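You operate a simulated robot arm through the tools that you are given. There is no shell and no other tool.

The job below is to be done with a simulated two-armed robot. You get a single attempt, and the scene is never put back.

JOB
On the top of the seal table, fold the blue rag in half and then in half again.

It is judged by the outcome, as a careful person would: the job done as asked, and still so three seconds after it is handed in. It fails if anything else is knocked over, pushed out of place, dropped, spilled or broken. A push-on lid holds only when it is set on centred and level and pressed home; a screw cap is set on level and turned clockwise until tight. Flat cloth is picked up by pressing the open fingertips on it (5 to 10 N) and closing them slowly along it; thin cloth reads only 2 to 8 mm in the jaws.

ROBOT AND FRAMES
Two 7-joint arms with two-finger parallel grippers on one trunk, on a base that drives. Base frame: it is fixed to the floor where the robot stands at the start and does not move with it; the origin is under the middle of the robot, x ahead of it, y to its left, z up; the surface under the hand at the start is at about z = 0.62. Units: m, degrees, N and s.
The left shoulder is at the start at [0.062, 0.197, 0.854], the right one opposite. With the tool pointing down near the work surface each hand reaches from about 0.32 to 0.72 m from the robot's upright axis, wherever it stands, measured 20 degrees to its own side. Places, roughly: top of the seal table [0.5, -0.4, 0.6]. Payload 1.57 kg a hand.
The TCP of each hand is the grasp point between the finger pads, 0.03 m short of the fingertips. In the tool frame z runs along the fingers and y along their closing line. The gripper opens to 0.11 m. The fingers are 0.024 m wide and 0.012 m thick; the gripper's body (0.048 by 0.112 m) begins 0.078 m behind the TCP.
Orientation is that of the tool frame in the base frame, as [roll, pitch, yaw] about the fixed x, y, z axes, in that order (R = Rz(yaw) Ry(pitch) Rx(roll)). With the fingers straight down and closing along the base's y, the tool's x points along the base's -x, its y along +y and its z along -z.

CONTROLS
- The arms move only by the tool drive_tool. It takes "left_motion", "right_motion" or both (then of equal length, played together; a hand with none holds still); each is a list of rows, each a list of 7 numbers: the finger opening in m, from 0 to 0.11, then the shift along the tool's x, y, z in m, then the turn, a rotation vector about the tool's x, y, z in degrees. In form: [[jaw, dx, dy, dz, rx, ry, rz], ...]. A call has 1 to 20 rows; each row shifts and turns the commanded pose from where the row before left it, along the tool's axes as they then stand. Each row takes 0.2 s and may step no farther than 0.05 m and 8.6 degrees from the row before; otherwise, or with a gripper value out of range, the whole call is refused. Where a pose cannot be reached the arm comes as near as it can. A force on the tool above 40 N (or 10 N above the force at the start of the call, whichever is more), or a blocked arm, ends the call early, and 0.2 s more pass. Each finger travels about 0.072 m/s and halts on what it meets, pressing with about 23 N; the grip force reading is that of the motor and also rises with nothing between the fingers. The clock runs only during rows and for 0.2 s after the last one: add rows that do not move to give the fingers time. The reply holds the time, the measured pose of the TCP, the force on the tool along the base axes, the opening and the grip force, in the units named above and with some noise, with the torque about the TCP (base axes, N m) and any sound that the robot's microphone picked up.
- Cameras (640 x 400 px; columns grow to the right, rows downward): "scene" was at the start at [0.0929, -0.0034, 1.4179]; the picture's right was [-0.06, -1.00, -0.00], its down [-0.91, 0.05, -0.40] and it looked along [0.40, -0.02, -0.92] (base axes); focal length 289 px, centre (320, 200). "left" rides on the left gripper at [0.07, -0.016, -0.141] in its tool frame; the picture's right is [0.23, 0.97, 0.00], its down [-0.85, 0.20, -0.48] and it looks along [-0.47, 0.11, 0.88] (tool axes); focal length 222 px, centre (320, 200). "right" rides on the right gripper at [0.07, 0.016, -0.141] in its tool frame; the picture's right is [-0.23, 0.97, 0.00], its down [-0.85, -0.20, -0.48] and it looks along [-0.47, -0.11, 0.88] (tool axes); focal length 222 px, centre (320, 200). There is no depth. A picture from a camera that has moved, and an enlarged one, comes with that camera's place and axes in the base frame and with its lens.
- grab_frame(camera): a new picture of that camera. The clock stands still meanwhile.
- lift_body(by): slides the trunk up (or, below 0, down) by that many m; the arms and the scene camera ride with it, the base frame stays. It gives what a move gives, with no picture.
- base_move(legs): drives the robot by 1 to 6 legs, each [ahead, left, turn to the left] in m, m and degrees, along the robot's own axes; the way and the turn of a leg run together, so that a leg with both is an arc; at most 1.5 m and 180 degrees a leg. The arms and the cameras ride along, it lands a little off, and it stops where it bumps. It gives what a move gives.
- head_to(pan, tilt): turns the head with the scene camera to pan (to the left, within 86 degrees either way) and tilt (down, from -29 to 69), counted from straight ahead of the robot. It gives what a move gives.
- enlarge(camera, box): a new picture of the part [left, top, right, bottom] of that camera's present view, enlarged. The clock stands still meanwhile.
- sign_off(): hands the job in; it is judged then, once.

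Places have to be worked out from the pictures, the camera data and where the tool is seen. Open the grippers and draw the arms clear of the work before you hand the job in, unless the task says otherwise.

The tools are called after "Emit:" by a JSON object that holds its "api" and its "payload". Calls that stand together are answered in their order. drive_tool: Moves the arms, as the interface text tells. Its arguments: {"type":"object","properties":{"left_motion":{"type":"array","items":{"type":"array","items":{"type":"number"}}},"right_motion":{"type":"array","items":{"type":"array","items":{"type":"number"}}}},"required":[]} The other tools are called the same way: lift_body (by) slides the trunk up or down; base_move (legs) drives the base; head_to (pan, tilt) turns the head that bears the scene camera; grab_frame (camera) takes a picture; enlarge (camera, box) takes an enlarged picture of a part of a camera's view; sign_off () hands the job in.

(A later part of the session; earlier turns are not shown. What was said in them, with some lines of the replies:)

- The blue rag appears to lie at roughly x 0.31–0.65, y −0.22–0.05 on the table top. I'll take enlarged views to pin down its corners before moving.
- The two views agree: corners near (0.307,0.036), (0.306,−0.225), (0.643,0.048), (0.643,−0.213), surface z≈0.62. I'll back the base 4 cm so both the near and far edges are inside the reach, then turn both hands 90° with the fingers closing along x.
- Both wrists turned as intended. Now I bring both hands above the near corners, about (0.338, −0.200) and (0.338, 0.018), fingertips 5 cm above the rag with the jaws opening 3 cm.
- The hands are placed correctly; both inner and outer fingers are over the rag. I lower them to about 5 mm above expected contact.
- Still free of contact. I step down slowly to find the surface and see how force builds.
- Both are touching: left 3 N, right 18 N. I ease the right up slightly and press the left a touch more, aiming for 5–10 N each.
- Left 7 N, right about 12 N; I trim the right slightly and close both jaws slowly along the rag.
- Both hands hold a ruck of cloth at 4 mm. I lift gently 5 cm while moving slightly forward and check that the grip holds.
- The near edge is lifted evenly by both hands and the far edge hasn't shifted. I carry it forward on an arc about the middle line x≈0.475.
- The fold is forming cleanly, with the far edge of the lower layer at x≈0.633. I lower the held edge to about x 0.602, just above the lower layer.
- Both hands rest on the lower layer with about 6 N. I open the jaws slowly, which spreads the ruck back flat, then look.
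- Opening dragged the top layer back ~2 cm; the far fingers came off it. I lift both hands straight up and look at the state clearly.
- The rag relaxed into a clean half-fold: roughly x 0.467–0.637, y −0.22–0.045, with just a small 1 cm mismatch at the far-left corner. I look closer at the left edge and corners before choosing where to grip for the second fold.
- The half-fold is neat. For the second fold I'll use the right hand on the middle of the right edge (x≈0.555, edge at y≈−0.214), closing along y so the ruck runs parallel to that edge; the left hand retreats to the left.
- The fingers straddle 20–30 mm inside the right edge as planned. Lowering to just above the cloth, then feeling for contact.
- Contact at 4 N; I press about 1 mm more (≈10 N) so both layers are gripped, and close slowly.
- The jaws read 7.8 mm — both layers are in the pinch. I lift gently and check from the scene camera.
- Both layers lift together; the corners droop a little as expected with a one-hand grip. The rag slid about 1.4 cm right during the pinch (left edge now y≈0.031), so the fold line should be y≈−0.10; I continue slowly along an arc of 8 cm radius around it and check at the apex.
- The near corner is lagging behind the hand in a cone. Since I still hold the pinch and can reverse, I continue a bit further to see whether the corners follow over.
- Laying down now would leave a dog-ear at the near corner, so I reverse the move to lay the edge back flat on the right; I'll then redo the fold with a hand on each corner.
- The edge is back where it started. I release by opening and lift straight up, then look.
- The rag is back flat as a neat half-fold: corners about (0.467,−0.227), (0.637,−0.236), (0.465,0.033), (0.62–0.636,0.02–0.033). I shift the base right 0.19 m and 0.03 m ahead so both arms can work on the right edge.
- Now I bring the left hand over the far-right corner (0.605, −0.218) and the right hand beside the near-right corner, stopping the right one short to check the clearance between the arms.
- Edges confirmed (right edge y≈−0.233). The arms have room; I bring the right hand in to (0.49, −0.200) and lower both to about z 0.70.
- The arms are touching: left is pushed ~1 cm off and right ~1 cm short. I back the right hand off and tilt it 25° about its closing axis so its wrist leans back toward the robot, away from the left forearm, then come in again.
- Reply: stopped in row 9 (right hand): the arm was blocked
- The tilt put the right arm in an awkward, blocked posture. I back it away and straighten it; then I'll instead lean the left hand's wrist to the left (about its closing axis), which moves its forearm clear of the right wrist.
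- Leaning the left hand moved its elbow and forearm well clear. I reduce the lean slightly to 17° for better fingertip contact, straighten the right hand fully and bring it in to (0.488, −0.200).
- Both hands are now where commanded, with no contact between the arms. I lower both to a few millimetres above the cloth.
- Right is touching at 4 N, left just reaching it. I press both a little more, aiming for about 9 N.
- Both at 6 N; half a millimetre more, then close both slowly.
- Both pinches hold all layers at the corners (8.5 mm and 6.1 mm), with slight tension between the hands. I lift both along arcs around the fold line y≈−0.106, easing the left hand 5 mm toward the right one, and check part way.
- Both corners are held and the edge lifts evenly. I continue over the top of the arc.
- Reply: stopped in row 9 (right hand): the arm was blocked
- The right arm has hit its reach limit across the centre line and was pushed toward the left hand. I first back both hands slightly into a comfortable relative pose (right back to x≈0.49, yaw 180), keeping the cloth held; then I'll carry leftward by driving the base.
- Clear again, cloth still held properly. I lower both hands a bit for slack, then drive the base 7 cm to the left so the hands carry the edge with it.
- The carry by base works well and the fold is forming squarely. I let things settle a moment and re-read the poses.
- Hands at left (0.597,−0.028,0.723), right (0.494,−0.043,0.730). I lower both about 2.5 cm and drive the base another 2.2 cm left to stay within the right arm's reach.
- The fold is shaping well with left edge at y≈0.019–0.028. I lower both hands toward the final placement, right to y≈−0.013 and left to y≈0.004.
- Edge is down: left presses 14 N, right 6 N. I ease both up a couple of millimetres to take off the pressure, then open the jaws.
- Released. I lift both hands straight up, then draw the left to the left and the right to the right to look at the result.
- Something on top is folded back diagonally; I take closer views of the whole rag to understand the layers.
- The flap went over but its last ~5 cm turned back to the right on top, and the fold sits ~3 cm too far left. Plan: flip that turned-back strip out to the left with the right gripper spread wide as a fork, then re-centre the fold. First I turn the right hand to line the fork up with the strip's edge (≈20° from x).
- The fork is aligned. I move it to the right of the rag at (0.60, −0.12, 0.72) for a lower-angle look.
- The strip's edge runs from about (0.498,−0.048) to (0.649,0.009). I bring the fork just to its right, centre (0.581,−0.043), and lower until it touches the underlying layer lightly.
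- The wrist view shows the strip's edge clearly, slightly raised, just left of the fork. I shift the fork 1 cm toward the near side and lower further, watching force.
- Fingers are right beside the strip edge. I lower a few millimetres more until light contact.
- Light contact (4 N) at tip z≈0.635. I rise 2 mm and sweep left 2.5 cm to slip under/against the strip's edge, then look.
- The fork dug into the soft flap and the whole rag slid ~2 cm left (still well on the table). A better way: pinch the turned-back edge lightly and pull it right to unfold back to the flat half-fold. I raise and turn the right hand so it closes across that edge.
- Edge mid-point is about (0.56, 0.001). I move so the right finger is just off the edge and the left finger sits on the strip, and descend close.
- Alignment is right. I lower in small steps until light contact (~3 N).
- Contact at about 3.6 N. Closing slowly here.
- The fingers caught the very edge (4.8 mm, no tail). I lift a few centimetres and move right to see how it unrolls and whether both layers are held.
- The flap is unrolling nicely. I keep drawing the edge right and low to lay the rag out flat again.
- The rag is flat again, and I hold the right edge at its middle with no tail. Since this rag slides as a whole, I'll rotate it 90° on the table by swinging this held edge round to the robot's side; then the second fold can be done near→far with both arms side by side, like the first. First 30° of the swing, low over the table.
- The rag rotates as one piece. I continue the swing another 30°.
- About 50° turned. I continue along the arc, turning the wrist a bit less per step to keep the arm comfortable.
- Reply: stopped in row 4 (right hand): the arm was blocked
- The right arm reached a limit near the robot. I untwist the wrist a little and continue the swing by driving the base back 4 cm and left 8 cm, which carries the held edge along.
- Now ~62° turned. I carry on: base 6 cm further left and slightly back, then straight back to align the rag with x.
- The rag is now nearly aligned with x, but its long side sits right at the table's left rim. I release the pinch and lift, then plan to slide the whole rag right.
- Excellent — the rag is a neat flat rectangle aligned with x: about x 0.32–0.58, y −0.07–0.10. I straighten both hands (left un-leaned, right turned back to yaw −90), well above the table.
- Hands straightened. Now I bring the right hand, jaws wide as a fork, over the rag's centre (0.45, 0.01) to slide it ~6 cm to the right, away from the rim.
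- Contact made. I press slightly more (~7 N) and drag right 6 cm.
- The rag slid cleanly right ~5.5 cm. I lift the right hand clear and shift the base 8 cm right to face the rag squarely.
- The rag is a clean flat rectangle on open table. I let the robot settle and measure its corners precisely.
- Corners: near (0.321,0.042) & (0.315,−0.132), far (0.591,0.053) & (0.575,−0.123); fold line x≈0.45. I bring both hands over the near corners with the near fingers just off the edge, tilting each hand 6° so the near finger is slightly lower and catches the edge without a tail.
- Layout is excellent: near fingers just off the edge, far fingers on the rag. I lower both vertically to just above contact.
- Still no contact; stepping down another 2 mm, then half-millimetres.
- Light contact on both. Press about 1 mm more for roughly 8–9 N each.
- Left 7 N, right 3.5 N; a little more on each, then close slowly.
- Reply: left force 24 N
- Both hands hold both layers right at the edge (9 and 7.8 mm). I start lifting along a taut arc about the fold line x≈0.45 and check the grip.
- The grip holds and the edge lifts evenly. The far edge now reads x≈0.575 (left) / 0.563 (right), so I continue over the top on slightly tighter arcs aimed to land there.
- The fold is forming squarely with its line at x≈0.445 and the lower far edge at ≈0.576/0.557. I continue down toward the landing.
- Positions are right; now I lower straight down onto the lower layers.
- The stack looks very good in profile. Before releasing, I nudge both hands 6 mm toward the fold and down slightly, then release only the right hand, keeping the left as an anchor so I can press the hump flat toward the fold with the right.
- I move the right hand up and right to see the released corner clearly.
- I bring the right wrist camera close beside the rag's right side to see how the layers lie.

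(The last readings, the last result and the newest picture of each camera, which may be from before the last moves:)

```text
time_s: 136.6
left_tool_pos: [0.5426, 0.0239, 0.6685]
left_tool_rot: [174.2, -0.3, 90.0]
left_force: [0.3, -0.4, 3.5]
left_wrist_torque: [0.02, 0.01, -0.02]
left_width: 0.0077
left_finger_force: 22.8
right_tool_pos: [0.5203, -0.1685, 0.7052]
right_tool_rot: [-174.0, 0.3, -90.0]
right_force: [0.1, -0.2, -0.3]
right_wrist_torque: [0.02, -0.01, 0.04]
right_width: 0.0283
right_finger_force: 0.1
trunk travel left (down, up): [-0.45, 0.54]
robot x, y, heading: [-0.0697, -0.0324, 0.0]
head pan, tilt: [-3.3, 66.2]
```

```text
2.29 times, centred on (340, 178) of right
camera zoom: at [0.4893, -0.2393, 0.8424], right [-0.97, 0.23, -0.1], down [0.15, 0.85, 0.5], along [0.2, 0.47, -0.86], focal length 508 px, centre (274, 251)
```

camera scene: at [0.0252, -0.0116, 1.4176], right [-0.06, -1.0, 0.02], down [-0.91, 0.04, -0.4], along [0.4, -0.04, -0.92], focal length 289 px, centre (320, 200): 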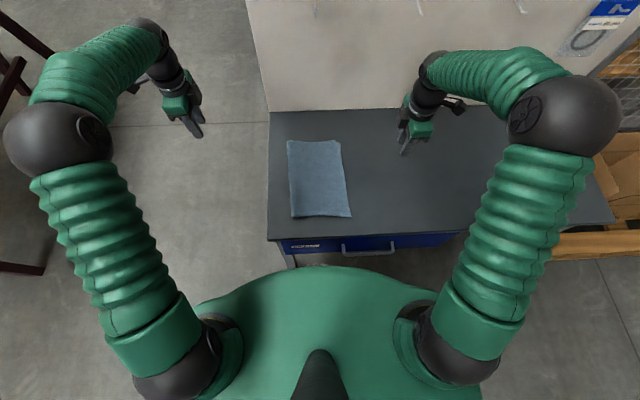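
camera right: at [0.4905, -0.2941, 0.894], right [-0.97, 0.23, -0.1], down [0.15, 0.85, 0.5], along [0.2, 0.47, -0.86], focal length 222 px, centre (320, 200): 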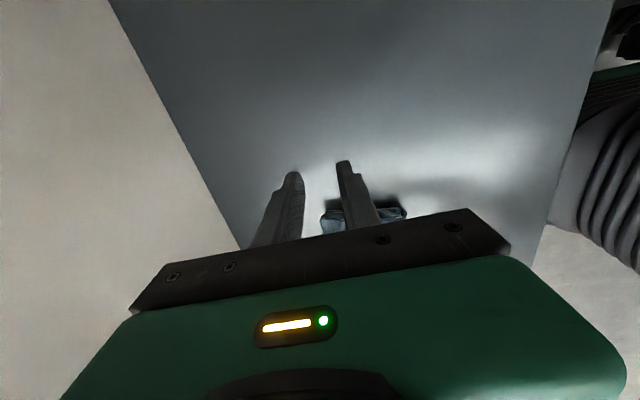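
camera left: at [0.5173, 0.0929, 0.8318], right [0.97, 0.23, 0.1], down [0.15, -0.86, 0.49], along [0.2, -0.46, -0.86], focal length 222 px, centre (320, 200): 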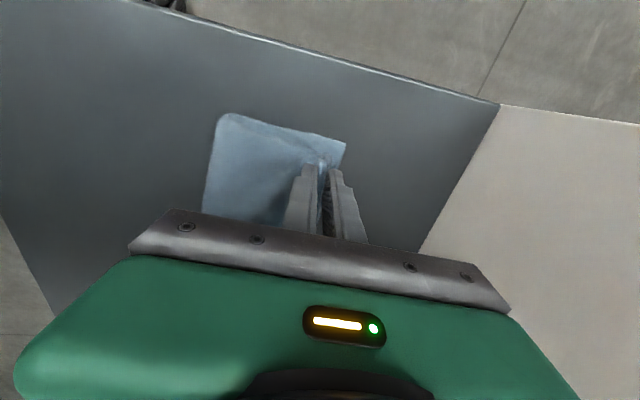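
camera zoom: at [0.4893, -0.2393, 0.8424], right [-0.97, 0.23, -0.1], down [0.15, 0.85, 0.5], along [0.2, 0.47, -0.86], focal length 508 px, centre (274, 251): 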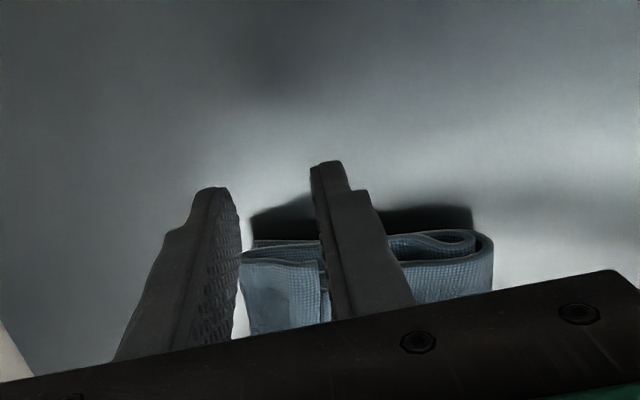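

Emit:
{"api": "drive_tool", "payload": {"right_motion": [[0.028, 0, -0.04, 0, 0, 0, 0], [0.028, -0.01, -0.04, 0, 0, 0, 0], [0.028, 0, 0, 0, 0, 0, 0]]}}

Emit:
{"api": "enlarge", "payload": {"camera": "right", "box": [300, 90, 580, 265]}}

```text
time_s: 137.4
left_tool_pos: [0.5427, 0.0239, 0.6678]
left_tool_rot: [174.1, -0.2, 90.0]
left_force: [0.8, 0.3, 3.0]
left_wrist_torque: [0.02, 0.02, -0.01]
left_width: 0.0073
left_finger_force: 23.1
right_tool_pos: [0.5991, -0.1576, 0.7148]
right_tool_rot: [-174.0, 0.2, -90.1]
right_force: [0.0, 0.3, 0.6]
right_wrist_torque: [-0.03, -0.02, 0.0]
right_width: 0.028
right_finger_force: 0.1
trunk travel left (down, up): [-0.45, 0.54]
robot x, y, heading: [-0.0679, -0.0311, -0.2]
head pan, tilt: [-3.3, 66.2]
```

```text
2.29 times, centred on (440, 178) of right
camera zoom: at [0.5681, -0.2286, 0.8529], right [-0.97, 0.23, -0.1], down [0.15, 0.85, 0.5], along [0.2, 0.47, -0.86], focal length 508 px, centre (46, 251)
```

zoom: 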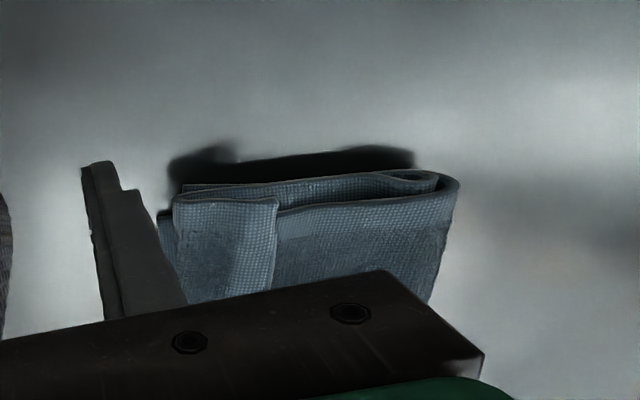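

Now it's clear: the upper flap is in place, but its inner layer's last ~3 cm is turned back on top (hem facing me), and the fold loop is still puffy. I release the left hand gently (unloaded first), lift it, and look at the whole edge.

Emit:
{"api": "drive_tool", "payload": {"left_motion": [[0.0, 0, 0, -0.003, 0, 0, 0], [0.006, 0, 0, 0, 0, 0, 0], [0.012, 0, 0, 0, 0, 0, 0], [0.02, 0, 0, 0, 0, 0, 0], [0.028, 0, 0, 0, 0, 0, 0], [0.032, 0, 0, 0, 0, 0, 0], [0.032, 0, 0, -0.01, 0, 0, 0], [0.032, 0, 0, -0.03, 0, 0, 0], [0.032, 0.02, 0, -0.03, 0, 0, 0], [0.032, 0.045, 0, -0.01, 0, 0, 0], [0.032, 0.045, 0, 0, 0, 0, 0], [0.032, 0, 0, 0, 0, 0, 0]], "right_motion": [[0.028, 0.03, 0, -0.02, 0, 0, 0], [0.028, 0.03, 0, -0.02, 0, 0, 0], [0.028, 0.03, 0, 0, 0, 0, 0], [0.028, 0, 0, 0, 0, 0, 0], [0.028, 0, 0, 0, 0, 0, 0], [0.028, 0, 0, 0, 0, 0, 0], [0.028, 0, 0, 0, 0, 0, 0], [0.028, 0, 0, 0, 0, 0, 0], [0.028, 0, 0, 0, 0, 0, 0], [0.028, 0, 0, 0, 0, 0, 0], [0.028, 0, 0, 0, 0, 0, 0], [0.028, 0, 0, 0, 0, 0, 0]]}}

Emit:
{"api": "enlarge", "payload": {"camera": "scene", "box": [280, 130, 360, 190]}}

```text
time_s: 140.0
left_tool_pos: [0.5336, 0.1343, 0.7527]
left_tool_rot: [174.3, -0.3, 89.8]
left_force: [-0.2, 0.1, 0.0]
left_wrist_torque: [-0.01, -0.02, -0.01]
left_width: 0.0321
left_finger_force: 0.1
right_tool_pos: [0.5959, -0.2483, 0.7533]
right_tool_rot: [-173.9, 0.2, -90.0]
right_force: [0.0, 0.4, 0.6]
right_wrist_torque: [-0.01, 0.0, 0.0]
right_width: 0.0279
right_finger_force: 0.2
trunk travel left (down, up): [-0.45, 0.54]
robot x, y, heading: [-0.0706, -0.0343, 0.0]
head pan, tilt: [-3.3, 66.2]
```

```text
6.67 times, centred on (320, 160) of scene
camera zoom: at [0.0254, -0.0366, 1.4178], right [-0.06, -1.0, 0.0], down [-0.91, 0.05, -0.4], along [0.4, -0.02, -0.92], focal length 1928 px, centre (320, 467)
```

zoom: 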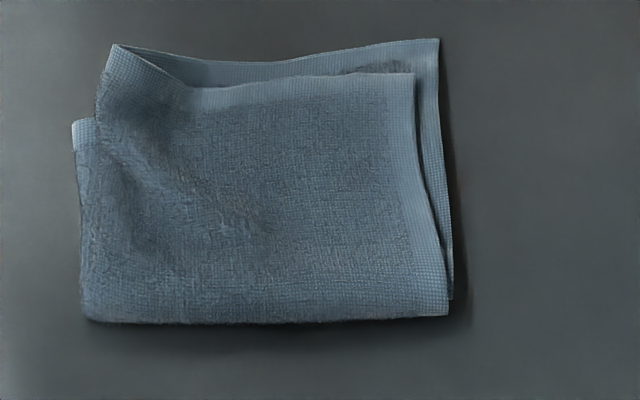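

Releasing the left let the layers spring into place — it's now a tidy quarter fold, with the upper layers overhanging the far edge by roughly 1.5–3 cm. I take side and close views to judge what fine-tuning is needed.

Emit:
{"api": "drive_tool", "payload": {"right_motion": [[0.028, -0.03, 0, 0.015, 0, 0, 0], [0.028, -0.04, 0, 0.015, 0, 0, 0], [0.028, -0.015, 0, 0.012, 0, 0, 0], [0.028, 0, 0, 0, 0, 0, 0]]}}

Emit:
{"api": "enlarge", "payload": {"camera": "right", "box": [300, 90, 580, 265]}}

Emit:
{"api": "grab_frame", "payload": {"camera": "left"}}

Emit:
{"api": "enlarge", "payload": {"camera": "scene", "box": [286, 130, 318, 152]}}

Emit:
{"api": "enlarge", "payload": {"camera": "scene", "box": [312, 130, 344, 152]}}

```text
time_s: 141.0
left_tool_pos: [0.5344, 0.134, 0.7519]
left_tool_rot: [174.2, -0.3, 89.9]
left_force: [0.4, -0.3, -0.4]
left_wrist_torque: [-0.01, 0.0, 0.0]
left_width: 0.0318
left_finger_force: 0.0
right_tool_pos: [0.5989, -0.165, 0.7127]
right_tool_rot: [-173.9, 0.2, -90.0]
right_force: [-0.2, 0.1, 0.0]
right_wrist_torque: [-0.04, 0.04, -0.01]
right_width: 0.0282
right_finger_force: 0.1
trunk travel left (down, up): [-0.45, 0.54]
robot x, y, heading: [-0.0712, -0.0334, -0.2]
head pan, tilt: [-3.3, 66.2]
```

```text
2.29 times, centred on (440, 178) of right
camera zoom: at [0.5694, -0.2355, 0.8502], right [-0.97, 0.23, -0.1], down [0.15, 0.85, 0.5], along [0.2, 0.47, -0.86], focal length 508 px, centre (46, 251)
```

zoom: 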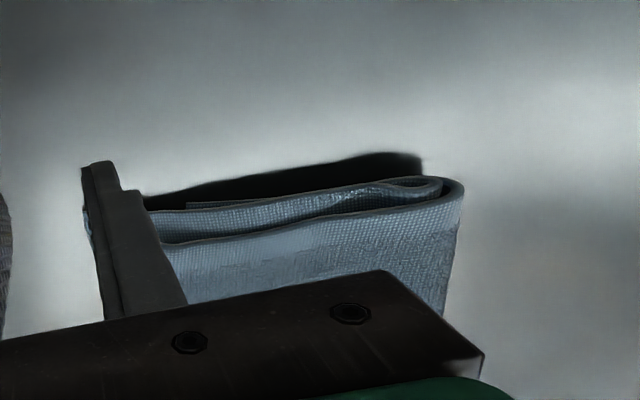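

```text
taken
camera left: at [0.5044, 0.2024, 0.8925], right [0.97, 0.23, 0.1], down [0.15, -0.86, 0.49], along [0.2, -0.46, -0.86], focal length 222 px, centre (320, 200)
```

left: 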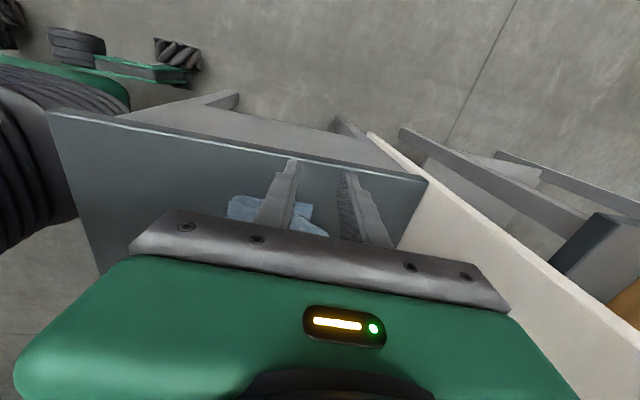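

```text
16.00 times, centred on (302, 141) of scene
camera zoom: at [0.0253, -0.0362, 1.4178], right [-0.06, -1.0, 0.0], down [-0.91, 0.05, -0.4], along [0.4, -0.02, -0.92], focal length 4626 px, centre (608, 1144)
```

zoom: 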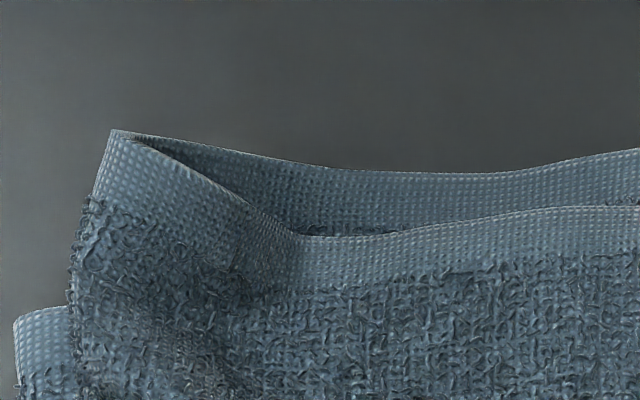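

```text
16.00 times, centred on (328, 141) of scene
camera zoom: at [0.0253, -0.0362, 1.4178], right [-0.06, -1.0, 0.0], down [-0.91, 0.05, -0.4], along [0.4, -0.02, -0.92], focal length 4626 px, centre (192, 1144)
```

zoom: 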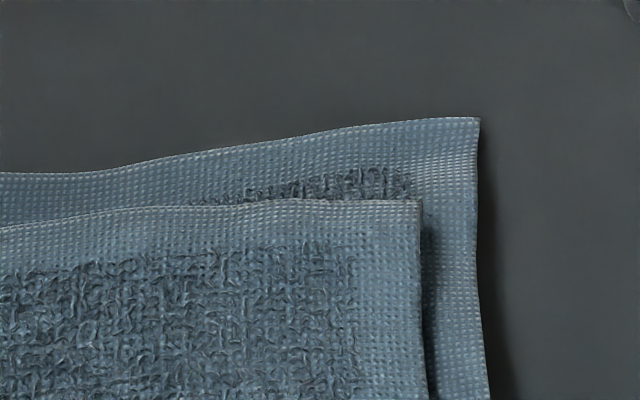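

The rag is quarter-folded; the upper layers just overhang the far edge by 1.5–3.5 cm. I'll tidy this: with the right gripper spread wide across the rag (yaw 180), press lightly near the far edge and nudge the upper layers toward the fold. First I turn the right hand.

Emit:
{"api": "drive_tool", "payload": {"right_motion": [[0.03, 0.03, 0, -0.03, 0, 0, 0], [0.05, 0.02, 0, -0.02, -6.1, 0, 0], [0.07, 0, 0, 0, 0, 0, 7.5], [0.09, 0, 0, 0, 0, 0, 7.5], [0.11, 0, 0, 0, 0, 0, 7.5], [0.11, 0, 0, 0, 0, 0, 7.5], [0.11, 0, 0, 0, 0, 0, 7.5], [0.11, 0, 0, 0, 0, 0, 7.5], [0.11, 0, 0, 0, 0, 0, 7.5], [0.11, 0, 0, 0, 0, 0, 7.5], [0.11, 0, 0, 0, 0, 0, 7.5], [0.11, 0, 0, 0, 0, 0, 7.5], [0.11, 0, 0, 0, 0, 0, 7.5], [0.11, 0, 0, 0, 0, 0, 7.5], [0.11, 0, 0, 0, 0, 0, 0]]}}

```text
time_s: 144.2
left_tool_pos: [0.535, 0.1334, 0.7535]
left_tool_rot: [174.2, -0.3, 89.9]
left_force: [0.5, 0.0, -0.3]
left_wrist_torque: [0.01, -0.04, 0.0]
left_width: 0.0321
left_finger_force: 0.1
right_tool_pos: [0.5947, -0.2132, 0.7619]
right_tool_rot: [179.6, 0.0, 180.0]
right_force: [-1.4, -0.2, -0.6]
right_wrist_torque: [-0.02, 0.05, 0.0]
right_width: 0.1102
right_finger_force: 0.1
trunk travel left (down, up): [-0.45, 0.54]
robot x, y, heading: [-0.0698, -0.0338, 0.1]
head pan, tilt: [-3.3, 66.2]
```

Emit:
{"api": "drive_tool", "payload": {"left_motion": [[0.032, 0.03, 0, 0, 0, 0, 0], [0.032, 0.02, 0, 0, 0, 0, 0], [0.032, 0, 0, 0, 0, 0, 0], [0.032, 0, 0, 0, 0, 0, 0], [0.032, 0, 0, 0, 0, 0, 0], [0.032, 0, 0, 0, 0, 0, 0], [0.032, 0, 0, 0, 0, 0, 0]], "right_motion": [[0.11, 0.004, 0.043, 0, 0, 0, 0], [0.11, 0.004, 0.043, 0, 0, 0, 0], [0.11, 0.004, 0.043, 0.01, 0, 0, 0], [0.11, 0.0047, 0.044, 0.01, 0, 0, 0], [0.11, 0, 0, 0.03, 0, 0, 0], [0.11, 0, 0, 0.02, 0, 0, 0], [0.11, 0, 0, 0, 0, 0, 0]]}}

Emit:
{"api": "grab_frame", "payload": {"camera": "right"}}

Emit:
{"api": "enlarge", "payload": {"camera": "scene", "box": [270, 120, 370, 195]}}

```text
time_s: 145.8
left_tool_pos: [0.5342, 0.1842, 0.7501]
left_tool_rot: [174.2, -0.2, 90.0]
left_force: [-0.3, 0.0, -0.6]
left_wrist_torque: [-0.02, -0.05, 0.02]
left_width: 0.0322
left_finger_force: 0.1
right_tool_pos: [0.5788, -0.0398, 0.6935]
right_tool_rot: [179.9, 0.0, -180.0]
right_force: [-1.1, -1.3, -0.4]
right_wrist_torque: [0.01, -0.01, -0.02]
right_width: 0.1098
right_finger_force: 0.1
trunk travel left (down, up): [-0.45, 0.54]
robot x, y, heading: [-0.0708, -0.0307, -0.0]
head pan, tilt: [-3.3, 66.2]
```

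```text
taken
camera right: at [0.5091, -0.0256, 0.8349], right [0.23, 0.97, 0.0], down [0.85, -0.2, 0.48], along [0.47, -0.11, -0.88], focal length 222 px, centre (320, 200)
```

right: 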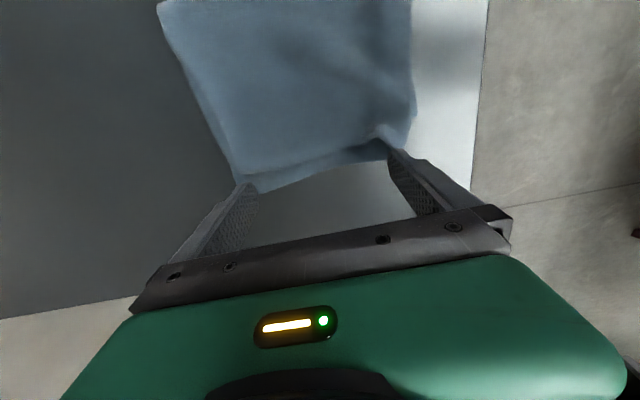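

```text
5.33 times, centred on (320, 158) of scene
camera zoom: at [0.0253, -0.0347, 1.4178], right [-0.06, -1.0, 0.0], down [-0.91, 0.05, -0.4], along [0.4, -0.02, -0.92], focal length 1542 px, centre (320, 427)
```

zoom: 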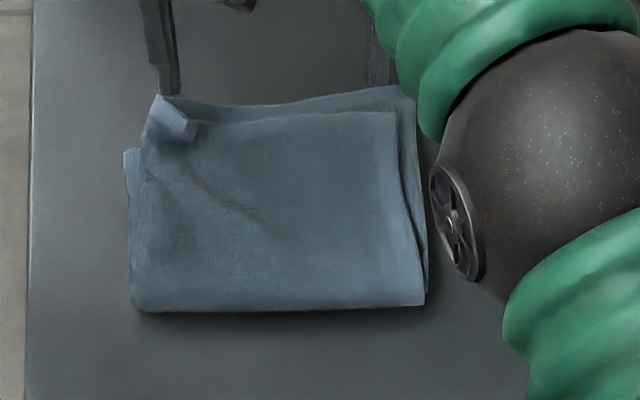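

The fork's left finger touched the raised far-left corner and curled it. I lift the fork back up and see how it settles.

Emit:
{"api": "drive_tool", "payload": {"right_motion": [[0.11, -0.02, 0, -0.01, 0, 0, 0], [0.11, -0.01, 0, -0.03, 0, 0, 0], [0.11, 0, 0, -0.02, 0, 0, 0], [0.11, 0, 0, 0, 0, 0, 0]]}}

Emit:
{"api": "grab_frame", "payload": {"camera": "right"}}

Emit:
{"api": "enlarge", "payload": {"camera": "scene", "box": [270, 120, 370, 195]}}

```text
time_s: 146.8
left_tool_pos: [0.5353, 0.1833, 0.7509]
left_tool_rot: [174.3, -0.2, 90.0]
left_force: [-0.5, 0.2, 0.2]
left_wrist_torque: [-0.01, 0.0, -0.04]
left_width: 0.0319
left_finger_force: 0.0
right_tool_pos: [0.5892, -0.0449, 0.7528]
right_tool_rot: [179.8, 0.0, -180.0]
right_force: [-1.0, -0.2, 0.0]
right_wrist_torque: [-0.01, 0.0, -0.01]
right_width: 0.1099
right_finger_force: 0.1
right hand out of reach, approached as far as the arm can: row 1, 2
trunk travel left (down, up): [-0.45, 0.54]
robot x, y, heading: [-0.0693, -0.0353, 0.2]
head pan, tilt: [-3.3, 66.2]
```

```text
taken
camera right: at [0.5186, -0.03, 0.894], right [0.23, 0.97, 0.0], down [0.86, -0.2, 0.48], along [0.47, -0.11, -0.88], focal length 222 px, centre (320, 200)
```

right: 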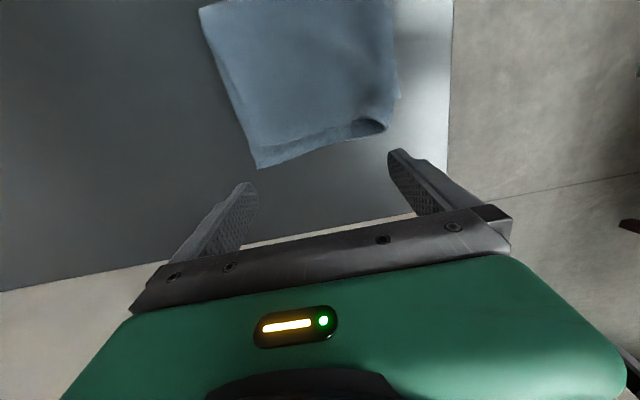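

```text
5.33 times, centred on (320, 158) of scene
camera zoom: at [0.0251, -0.0347, 1.4178], right [-0.06, -1.0, 0.0], down [-0.91, 0.05, -0.4], along [0.4, -0.02, -0.92], focal length 1542 px, centre (320, 427)
```

zoom: 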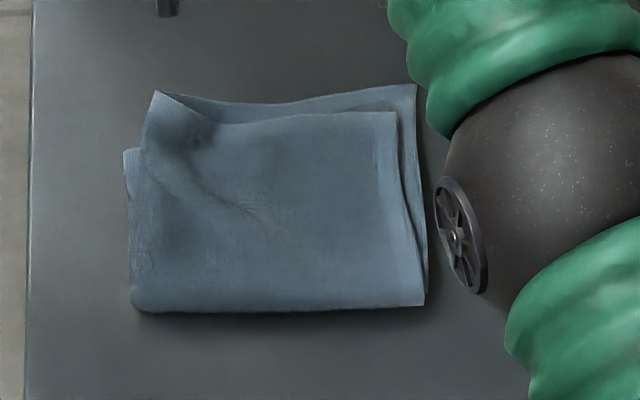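

The corner relaxed back. The right arm was at its reach limit there, so I drive the base 5 cm forward, then press lightly on the overhanging upper layers and nudge them ~2 cm toward the fold.

Emit:
{"api": "base_move", "payload": {"legs": [[0.05, 0, 0]]}}

Emit:
{"api": "drive_tool", "payload": {"right_motion": [[0.11, 0.02, 0, 0, 0, 0, 0], [0.11, 0.025, 0, 0.01, 0, 0, 0], [0.11, 0, 0, 0, 0, 0, 0], [0.11, 0, 0, 0, 0, 0, 0]]}}

Emit:
{"api": "grab_frame", "payload": {"camera": "right"}}

Emit:
{"api": "enlarge", "payload": {"camera": "scene", "box": [270, 120, 370, 210]}}

```text
time_s: 147.8
left_tool_pos: [0.5636, 0.1788, 0.7583]
left_tool_rot: [173.5, -0.4, 89.7]
left_force: [0.3, 0.6, 0.4]
left_wrist_torque: [0.01, -0.05, 0.02]
left_width: 0.0317
left_finger_force: 0.1
right_tool_pos: [0.6104, -0.0438, 0.7562]
right_tool_rot: [179.7, 0.0, -179.6]
right_force: [0.2, 0.6, 0.8]
right_wrist_torque: [0.02, 0.0, 0.0]
right_width: 0.1099
right_finger_force: 0.1
trunk travel left (down, up): [-0.45, 0.54]
robot x, y, heading: [-0.0344, -0.0355, 0.2]
head pan, tilt: [-3.3, 66.2]
stopped in leg 1: the robot was blocked; the commanded pose is now the measured one
```

```text
time_s: 148.8
left_tool_pos: [0.5728, 0.1824, 0.7512]
left_tool_rot: [174.0, -0.2, 89.8]
left_force: [-0.7, -0.4, -0.6]
left_wrist_torque: [-0.01, -0.02, -0.01]
left_width: 0.0321
left_finger_force: 0.0
right_tool_pos: [0.5758, -0.0423, 0.7355]
right_tool_rot: [179.9, -0.8, -179.6]
right_force: [-0.5, -0.3, 0.1]
right_wrist_torque: [0.0, -0.04, 0.01]
right_width: 0.1103
right_finger_force: 0.1
trunk travel left (down, up): [-0.45, 0.54]
robot x, y, heading: [-0.0294, -0.0356, -0.1]
head pan, tilt: [-3.3, 66.2]
```

```text
taken
camera right: at [0.5079, -0.0273, 0.8786], right [0.22, 0.98, 0.0], down [0.86, -0.2, 0.47], along [0.45, -0.1, -0.88], focal length 222 px, centre (320, 200)
```

right: 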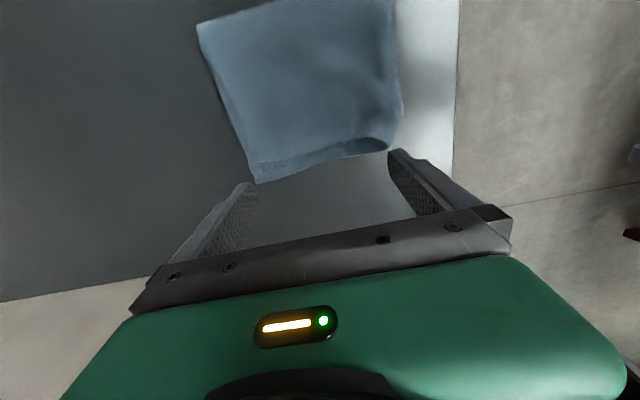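

```text
4.44 times, centred on (320, 165) of scene
camera zoom: at [0.0621, -0.0347, 1.4179], right [-0.06, -1.0, 0.0], down [-0.91, 0.05, -0.4], along [0.4, -0.02, -0.92], focal length 1285 px, centre (320, 356)
```

zoom: 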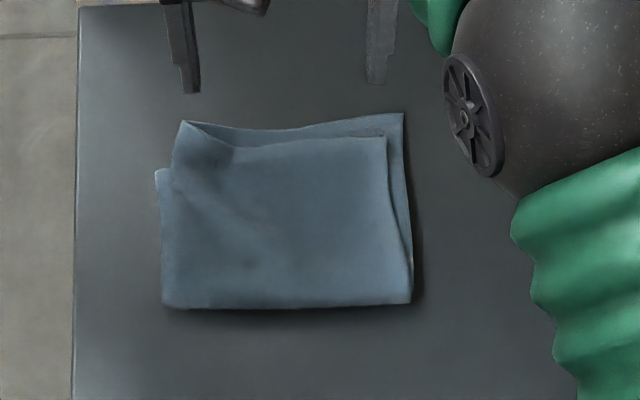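

The base stopped slightly early (likely the right arm nearing the wall board), which is fine. I position the fork at x≈0.565, 2–3 cm inside the far edge, and lower it onto the upper layers.

Emit:
{"api": "drive_tool", "payload": {"right_motion": [[0.11, 0.012, 0, 0.01, 0, 0, 0], [0.11, 0, 0, 0.02, 0, 0, 0], [0.11, 0, 0, 0.02, 0, 0, 0], [0.11, 0, 0, 0.012, 0, 0, 0], [0.11, 0, 0, 0, 0, 0, 0]]}}

Emit:
{"api": "grab_frame", "payload": {"camera": "right"}}

Emit:
{"api": "grab_frame", "payload": {"camera": "scene"}}

```text
time_s: 150.0
left_tool_pos: [0.5745, 0.1828, 0.751]
left_tool_rot: [174.2, -0.2, 89.8]
left_force: [-0.2, 0.3, -0.5]
left_wrist_torque: [0.01, 0.0, 0.0]
left_width: 0.0319
left_finger_force: 0.0
right_tool_pos: [0.5612, -0.0428, 0.6751]
right_tool_rot: [179.9, -0.8, -179.7]
right_force: [0.0, -0.8, 0.4]
right_wrist_torque: [0.01, 0.0, -0.04]
right_width: 0.11
right_finger_force: 0.0
trunk travel left (down, up): [-0.45, 0.54]
robot x, y, heading: [-0.0299, -0.0321, -0.1]
head pan, tilt: [-3.3, 66.2]
```

```text
taken
camera right: at [0.4938, -0.0274, 0.8174], right [0.22, 0.98, 0.0], down [0.86, -0.2, 0.46], along [0.45, -0.1, -0.89], focal length 222 px, centre (320, 200)
```

right: 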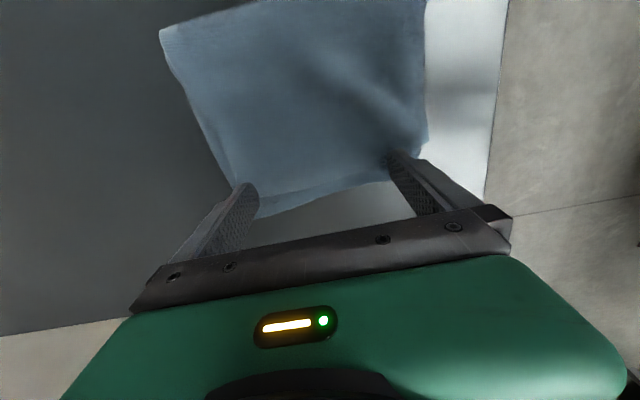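

```text
taken
camera scene: at [0.0627, -0.035, 1.4178], right [-0.06, -1.0, 0.0], down [-0.91, 0.05, -0.4], along [0.4, -0.02, -0.92], focal length 289 px, centre (320, 200)
```

scene: 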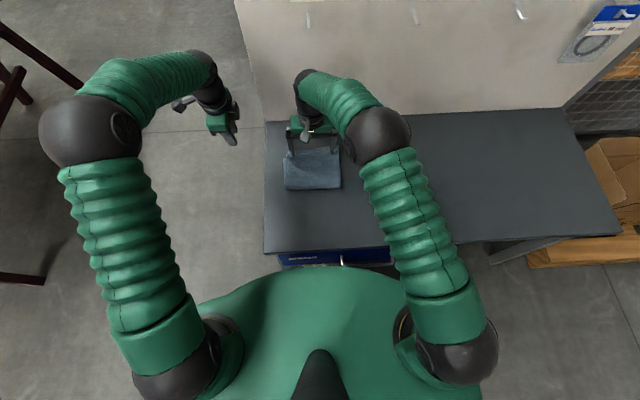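

The fork is now inside the far edge. I narrow it slightly, lower to light contact.

Emit:
{"api": "drive_tool", "payload": {"right_motion": [[0.09, 0, 0, 0, 0, 0, 0], [0.09, 0, 0, 0.005, 0, 0, 0], [0.09, 0, 0, 0.004, 0, 0, 0], [0.09, 0, 0, 0, 0, 0, 0]]}}

Emit:
{"api": "drive_tool", "payload": {"right_motion": [[0.09, 0, 0, 0.003, 0, 0, 0], [0.09, 0, 0, 0, 0, 0, 0]]}}

```text
time_s: 151.0
left_tool_pos: [0.5741, 0.1831, 0.7516]
left_tool_rot: [174.3, -0.2, 89.8]
left_force: [0.5, 0.3, -0.7]
left_wrist_torque: [0.03, -0.04, 0.01]
left_width: 0.0321
left_finger_force: 0.2
right_tool_pos: [0.5606, -0.0421, 0.6655]
right_tool_rot: [179.9, -0.9, -179.7]
right_force: [-0.9, 1.2, 2.5]
right_wrist_torque: [0.05, -0.01, 0.02]
right_width: 0.0902
right_finger_force: 0.3
trunk travel left (down, up): [-0.45, 0.54]
robot x, y, heading: [-0.0338, -0.0324, -0.4]
head pan, tilt: [-3.3, 66.2]
```

```text
time_s: 151.6
left_tool_pos: [0.5733, 0.1831, 0.7519]
left_tool_rot: [174.1, -0.2, 89.8]
left_force: [-0.1, 0.3, 0.5]
left_wrist_torque: [-0.01, 0.01, 0.02]
left_width: 0.032
left_finger_force: 0.1
right_tool_pos: [0.5621, -0.043, 0.6627]
right_tool_rot: [180.0, -0.8, -179.7]
right_force: [-2.0, 1.8, 4.9]
right_wrist_torque: [0.1, 0.07, -0.02]
right_width: 0.0902
right_finger_force: 0.5
trunk travel left (down, up): [-0.45, 0.54]
robot x, y, heading: [-0.029, -0.0338, 0.0]
head pan, tilt: [-3.3, 66.2]
```

Contact at about 5 N. Now I drag toward the fold by 2 cm and look.

Emit:
{"api": "drive_tool", "payload": {"right_motion": [[0.09, 0.005, 0, 0, 0, 0, 0], [0.09, 0.005, 0, 0, 0, 0, 0], [0.09, 0.005, 0, 0, 0, 0, 0], [0.09, 0.005, 0, 0, 0, 0, 0], [0.09, 0, 0, 0, 0, 0, 0]]}}

Emit:
{"api": "enlarge", "payload": {"camera": "scene", "box": [270, 120, 370, 210]}}

Emit:
{"api": "grab_frame", "payload": {"camera": "right"}}

```text
time_s: 152.8
left_tool_pos: [0.5742, 0.1829, 0.7514]
left_tool_rot: [174.2, -0.3, 89.8]
left_force: [0.6, 0.6, -0.1]
left_wrist_torque: [0.0, 0.0, -0.01]
left_width: 0.0319
left_finger_force: 0.0
right_tool_pos: [0.5405, -0.0439, 0.6625]
right_tool_rot: [180.0, -1.0, -179.7]
right_force: [1.3, -0.6, 4.4]
right_wrist_torque: [0.05, 0.0, 0.01]
right_width: 0.09
right_finger_force: 0.0
trunk travel left (down, up): [-0.45, 0.54]
robot x, y, heading: [-0.0318, -0.034, 0.1]
head pan, tilt: [-3.3, 66.2]
```

```text
4.44 times, centred on (320, 165) of scene
camera zoom: at [0.0622, -0.0351, 1.4179], right [-0.06, -1.0, 0.0], down [-0.91, 0.05, -0.4], along [0.4, -0.02, -0.92], focal length 1285 px, centre (320, 356)
```

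zoom: 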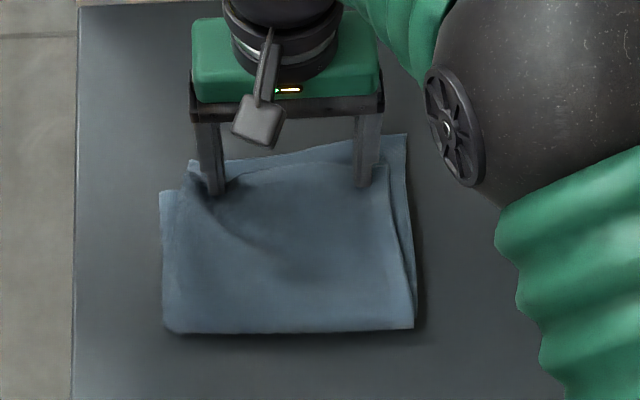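

```text
taken
camera right: at [0.4734, -0.0283, 0.8054], right [0.22, 0.98, 0.0], down [0.86, -0.2, 0.46], along [0.45, -0.1, -0.89], focal length 222 px, centre (320, 200)
```

right: 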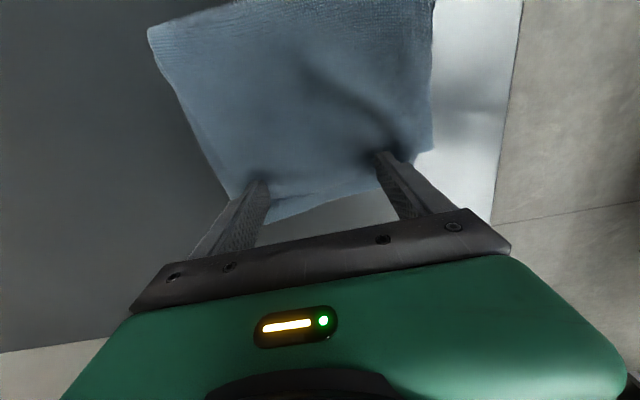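

The whole rag moved near ~1.7 cm, and the upper-left overhang was reduced. I lift the fork straight up and look at the result.

Emit:
{"api": "drive_tool", "payload": {"right_motion": [[0.09, 0, 0, -0.01, 0, 0, 0], [0.09, 0, 0, -0.03, 0, 0, 0], [0.09, 0, 0, -0.04, 0, 0, 0], [0.09, 0, -0.04, -0.02, 0, 0, 0], [0.09, 0, -0.045, 0, 0, 0, 0], [0.09, 0, -0.045, 0, 0, 0, 0], [0.09, 0, 0, 0, 0, 0, 0]]}}

Emit:
{"api": "enlarge", "payload": {"camera": "scene", "box": [280, 140, 360, 205]}}

Emit:
{"api": "grab_frame", "payload": {"camera": "scene"}}

```text
time_s: 154.4
left_tool_pos: [0.5741, 0.1826, 0.7512]
left_tool_rot: [174.2, -0.2, 89.7]
left_force: [0.6, 0.9, 0.8]
left_wrist_torque: [0.03, -0.01, -0.02]
left_width: 0.0321
left_finger_force: 0.1
right_tool_pos: [0.5443, -0.1735, 0.7627]
right_tool_rot: [179.9, -1.0, -179.6]
right_force: [0.6, 0.2, -0.5]
right_wrist_torque: [0.02, -0.01, -0.01]
right_width: 0.09
right_finger_force: 0.0
trunk travel left (down, up): [-0.45, 0.54]
robot x, y, heading: [-0.0311, -0.0351, -0.1]
head pan, tilt: [-3.3, 66.2]
```

```text
6.15 times, centred on (320, 172) of scene
camera zoom: at [0.0627, -0.0353, 1.4178], right [-0.06, -1.0, 0.0], down [-0.91, 0.05, -0.4], along [0.4, -0.02, -0.92], focal length 1779 px, centre (320, 369)
```

zoom: 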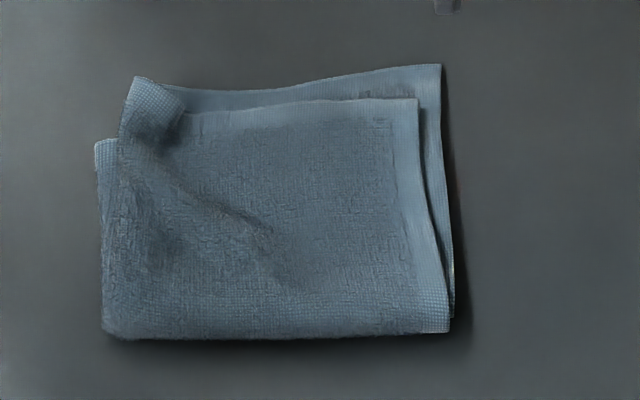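

```text
taken
camera scene: at [0.0627, -0.0353, 1.4178], right [-0.06, -1.0, 0.0], down [-0.91, 0.05, -0.4], along [0.4, -0.02, -0.92], focal length 289 px, centre (320, 200)
```

scene: 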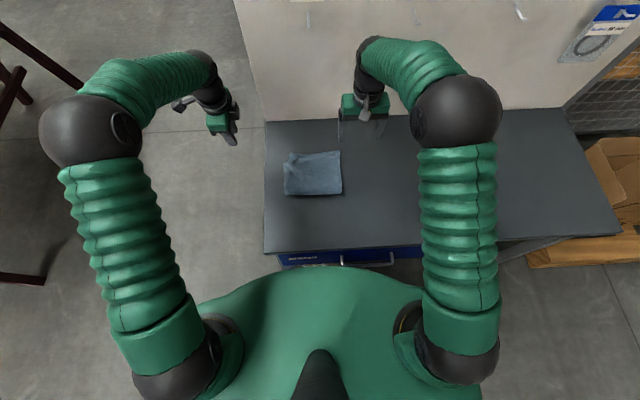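

The rag is now a compact quarter-fold, about 0.15 × 0.174 m against an original 0.34 × 0.26 m, lying stably on open table. I raise and withdraw both arms, and back the base off a little.

Emit:
{"api": "drive_tool", "payload": {"left_motion": [[0.032, 0.02, 0, -0.03, 0, 0, 0], [0.05, 0.02, 0, -0.03, 0, 0, 0], [0.08, 0, 0, -0.03, 0, 0, 0], [0.11, 0, 0, 0, 0, 0, 0], [0.11, 0, 0, 0, 0, 0, 0]], "right_motion": [[0.09, 0, -0.04, -0.03, 0, 0, 0], [0.1, 0.02, -0.04, -0.03, 0, 0, 0], [0.11, 0.03, -0.02, -0.02, 0, 0, 0], [0.11, 0.03, 0, 0, 0, 0, 0], [0.11, 0, 0, 0, 0, 0, 0]]}}

Emit:
{"api": "base_move", "payload": {"legs": [[-0.06, 0, 0]]}}

Emit:
{"api": "head_to", "payload": {"pan": -10, "tilt": 45}}

Emit:
{"api": "grab_frame", "payload": {"camera": "scene"}}

Emit:
{"api": "grab_frame", "payload": {"camera": "right"}}

```text
refused: row 2 steps farther than a row can; nothing moved
```

```text
time_s: 155.3
left_tool_pos: [0.5121, 0.1821, 0.7512]
left_tool_rot: [174.1, -0.2, 89.8]
left_force: [-0.2, -0.5, 0.1]
left_wrist_torque: [0.01, -0.04, -0.03]
left_width: 0.0322
left_finger_force: 0.1
right_tool_pos: [0.4823, -0.1743, 0.7643]
right_tool_rot: [179.9, -0.7, -179.7]
right_force: [-0.5, -0.1, 0.5]
right_wrist_torque: [-0.01, -0.03, 0.02]
right_width: 0.09
right_finger_force: 0.0
trunk travel left (down, up): [-0.45, 0.54]
robot x, y, heading: [-0.0926, -0.0343, 0.1]
head pan, tilt: [-3.3, 66.2]
```

```text
time_s: 156.2
left_tool_pos: [0.5112, 0.1834, 0.7524]
left_tool_rot: [174.1, -0.2, 89.7]
left_force: [-0.1, 0.2, -0.9]
left_wrist_torque: [0.0, 0.0, -0.01]
left_width: 0.0322
left_finger_force: 0.0
right_tool_pos: [0.4824, -0.1734, 0.7646]
right_tool_rot: [179.9, -0.8, -179.7]
right_force: [0.5, -0.5, -0.4]
right_wrist_torque: [0.03, 0.02, -0.01]
right_width: 0.0899
right_finger_force: 0.1
trunk travel left (down, up): [-0.45, 0.54]
robot x, y, heading: [-0.0944, -0.0322, -0.2]
head pan, tilt: [-10.0, 45.0]
```

```text
taken
camera scene: at [0.0235, -0.0464, 1.4439], right [-0.17, -0.98, 0.0], down [-0.7, 0.12, -0.7], along [0.69, -0.12, -0.71], focal length 289 px, centre (320, 200)
```

scene: 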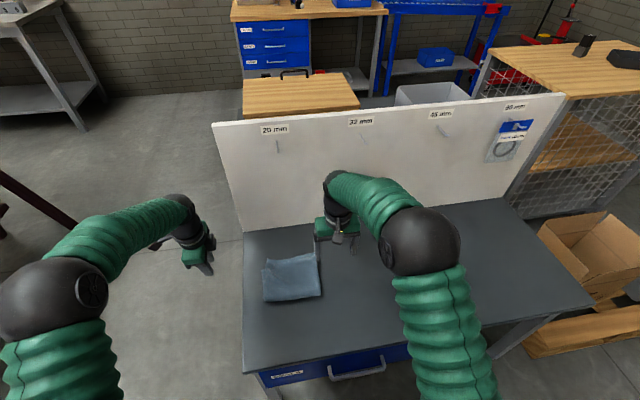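

```text
taken
camera right: at [0.4142, -0.1591, 0.9067], right [0.22, 0.98, 0.0], down [0.86, -0.2, 0.47], along [0.45, -0.1, -0.88], focal length 222 px, centre (320, 200)
```

right: 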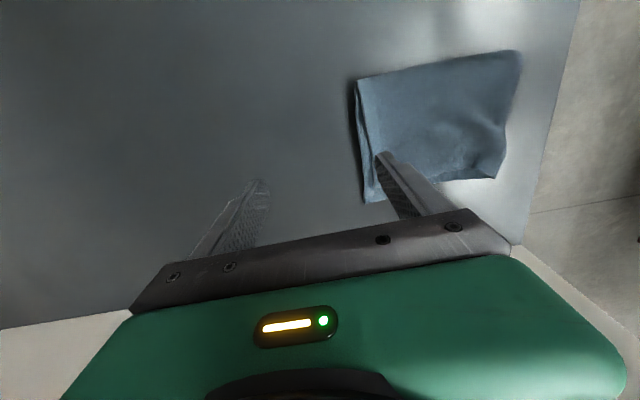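

Nothing else is disturbed and the rag sits as a neat quarter-fold. I now raise and draw both arms well clear with the grippers open.

Emit:
{"api": "drive_tool", "payload": {"left_motion": [[0.05, 0.02, 0, -0.03, 0, 0, 0], [0.08, 0.02, 0, -0.03, 0, 0, 0], [0.11, 0.02, 0, -0.03, 0, 0, 0], [0.11, 0, 0, 0, 0, 0, 0], [0.11, 0, 0, 0, 0, 0, 0]], "right_motion": [[0.09, 0, 0, -0.04, 0, 0, 0], [0.1, 0, -0.035, -0.03, 0, 0, 0], [0.11, 0, -0.04, -0.02, 0, 0, 0], [0.11, 0, -0.045, 0, 0, 0, 0], [0.11, 0, 0, 0, 0, 0, 0]]}}

Emit:
{"api": "head_to", "payload": {"pan": -3.3, "tilt": 60}}

Emit:
{"api": "grab_frame", "payload": {"camera": "scene"}}

Emit:
{"api": "enlarge", "payload": {"camera": "scene", "box": [270, 140, 370, 220]}}

```text
time_s: 157.4
left_tool_pos: [0.5004, 0.2428, 0.8431]
left_tool_rot: [173.9, -0.2, 89.7]
left_force: [0.5, 0.4, 0.7]
left_wrist_torque: [-0.02, -0.03, 0.01]
left_width: 0.1099
left_finger_force: 0.1
right_tool_pos: [0.482, -0.2953, 0.857]
right_tool_rot: [179.9, -0.7, -179.7]
right_force: [0.8, -0.1, 0.7]
right_wrist_torque: [-0.06, 0.03, 0.02]
right_width: 0.1099
right_finger_force: 0.0
trunk travel left (down, up): [-0.45, 0.54]
robot x, y, heading: [-0.0931, -0.033, -0.2]
head pan, tilt: [-10.0, 45.0]
```

```text
time_s: 158.2
left_tool_pos: [0.5025, 0.2436, 0.8429]
left_tool_rot: [174.0, -0.2, 89.9]
left_force: [-0.5, -0.1, -0.6]
left_wrist_torque: [0.0, 0.0, -0.02]
left_width: 0.1098
left_finger_force: 0.1
right_tool_pos: [0.4827, -0.2939, 0.8561]
right_tool_rot: [179.9, -0.7, -179.7]
right_force: [0.0, 0.9, -0.6]
right_wrist_torque: [0.01, 0.01, -0.02]
right_width: 0.1101
right_finger_force: 0.1
trunk travel left (down, up): [-0.45, 0.54]
robot x, y, heading: [-0.0881, -0.0336, -0.0]
head pan, tilt: [-3.3, 60.0]
```

```text
taken
camera scene: at [0.0092, -0.0364, 1.4246], right [-0.06, -1.0, 0.0], down [-0.87, 0.05, -0.5], along [0.5, -0.03, -0.87], focal length 289 px, centre (320, 200)
```

scene: 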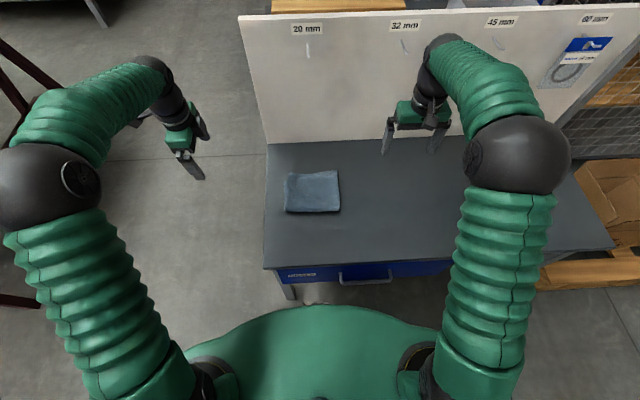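

```text
5.00 times, centred on (320, 180) of scene
camera zoom: at [0.0092, -0.0364, 1.4246], right [-0.06, -1.0, 0.0], down [-0.87, 0.05, -0.5], along [0.5, -0.03, -0.87], focal length 1446 px, centre (320, 300)
```

zoom: 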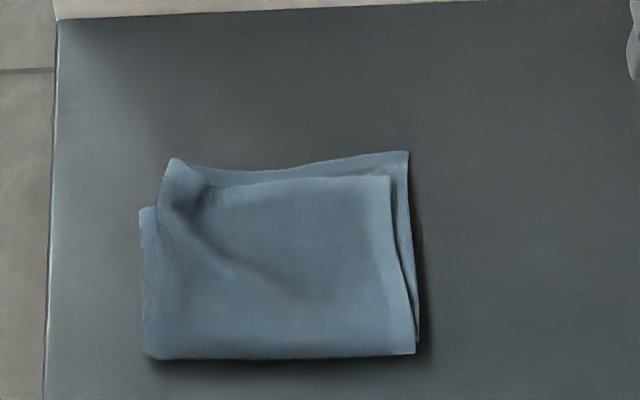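

The rag is folded in half twice and lies on the table top. The upper layers still overhang the far edge by up to about 3 cm. Both grippers are open and clear, and nothing else was disturbed. I hand the job in.

Emit:
{"api": "sign_off", "payload": {}}

```text
The job is handed in.
```

The blue rag is folded in half and then in half again, and it lies on the top of the seal table. I have handed the job in; no verdict has come back.

- **Result:** the folded rag covers about 0.15 × 0.17 m; unfolded it was about 0.34 × 0.26 m.
- **Alignment:** the edges do not line up perfectly. The upper layers stick out past the lower ones at the far edge by up to about 3 cm. The far-left corner is slightly raised, and a shallow wrinkle runs from it.
- **How it got there:** two attempts at the second fold failed, and I opened the rag back to the half fold each time. I then turned it about 90° on the table and folded it with both hands side by side. I also slid it about 5 cm away from the left rim. It is therefore no longer in its starting place or orientation.
- **Surroundings:** the base stopped short once while driving forward, probably because the right arm came up against the board behind the table. The pictures afterwards show nothing moved or knocked over.

Both grippers are open and drawn clear of the rag.
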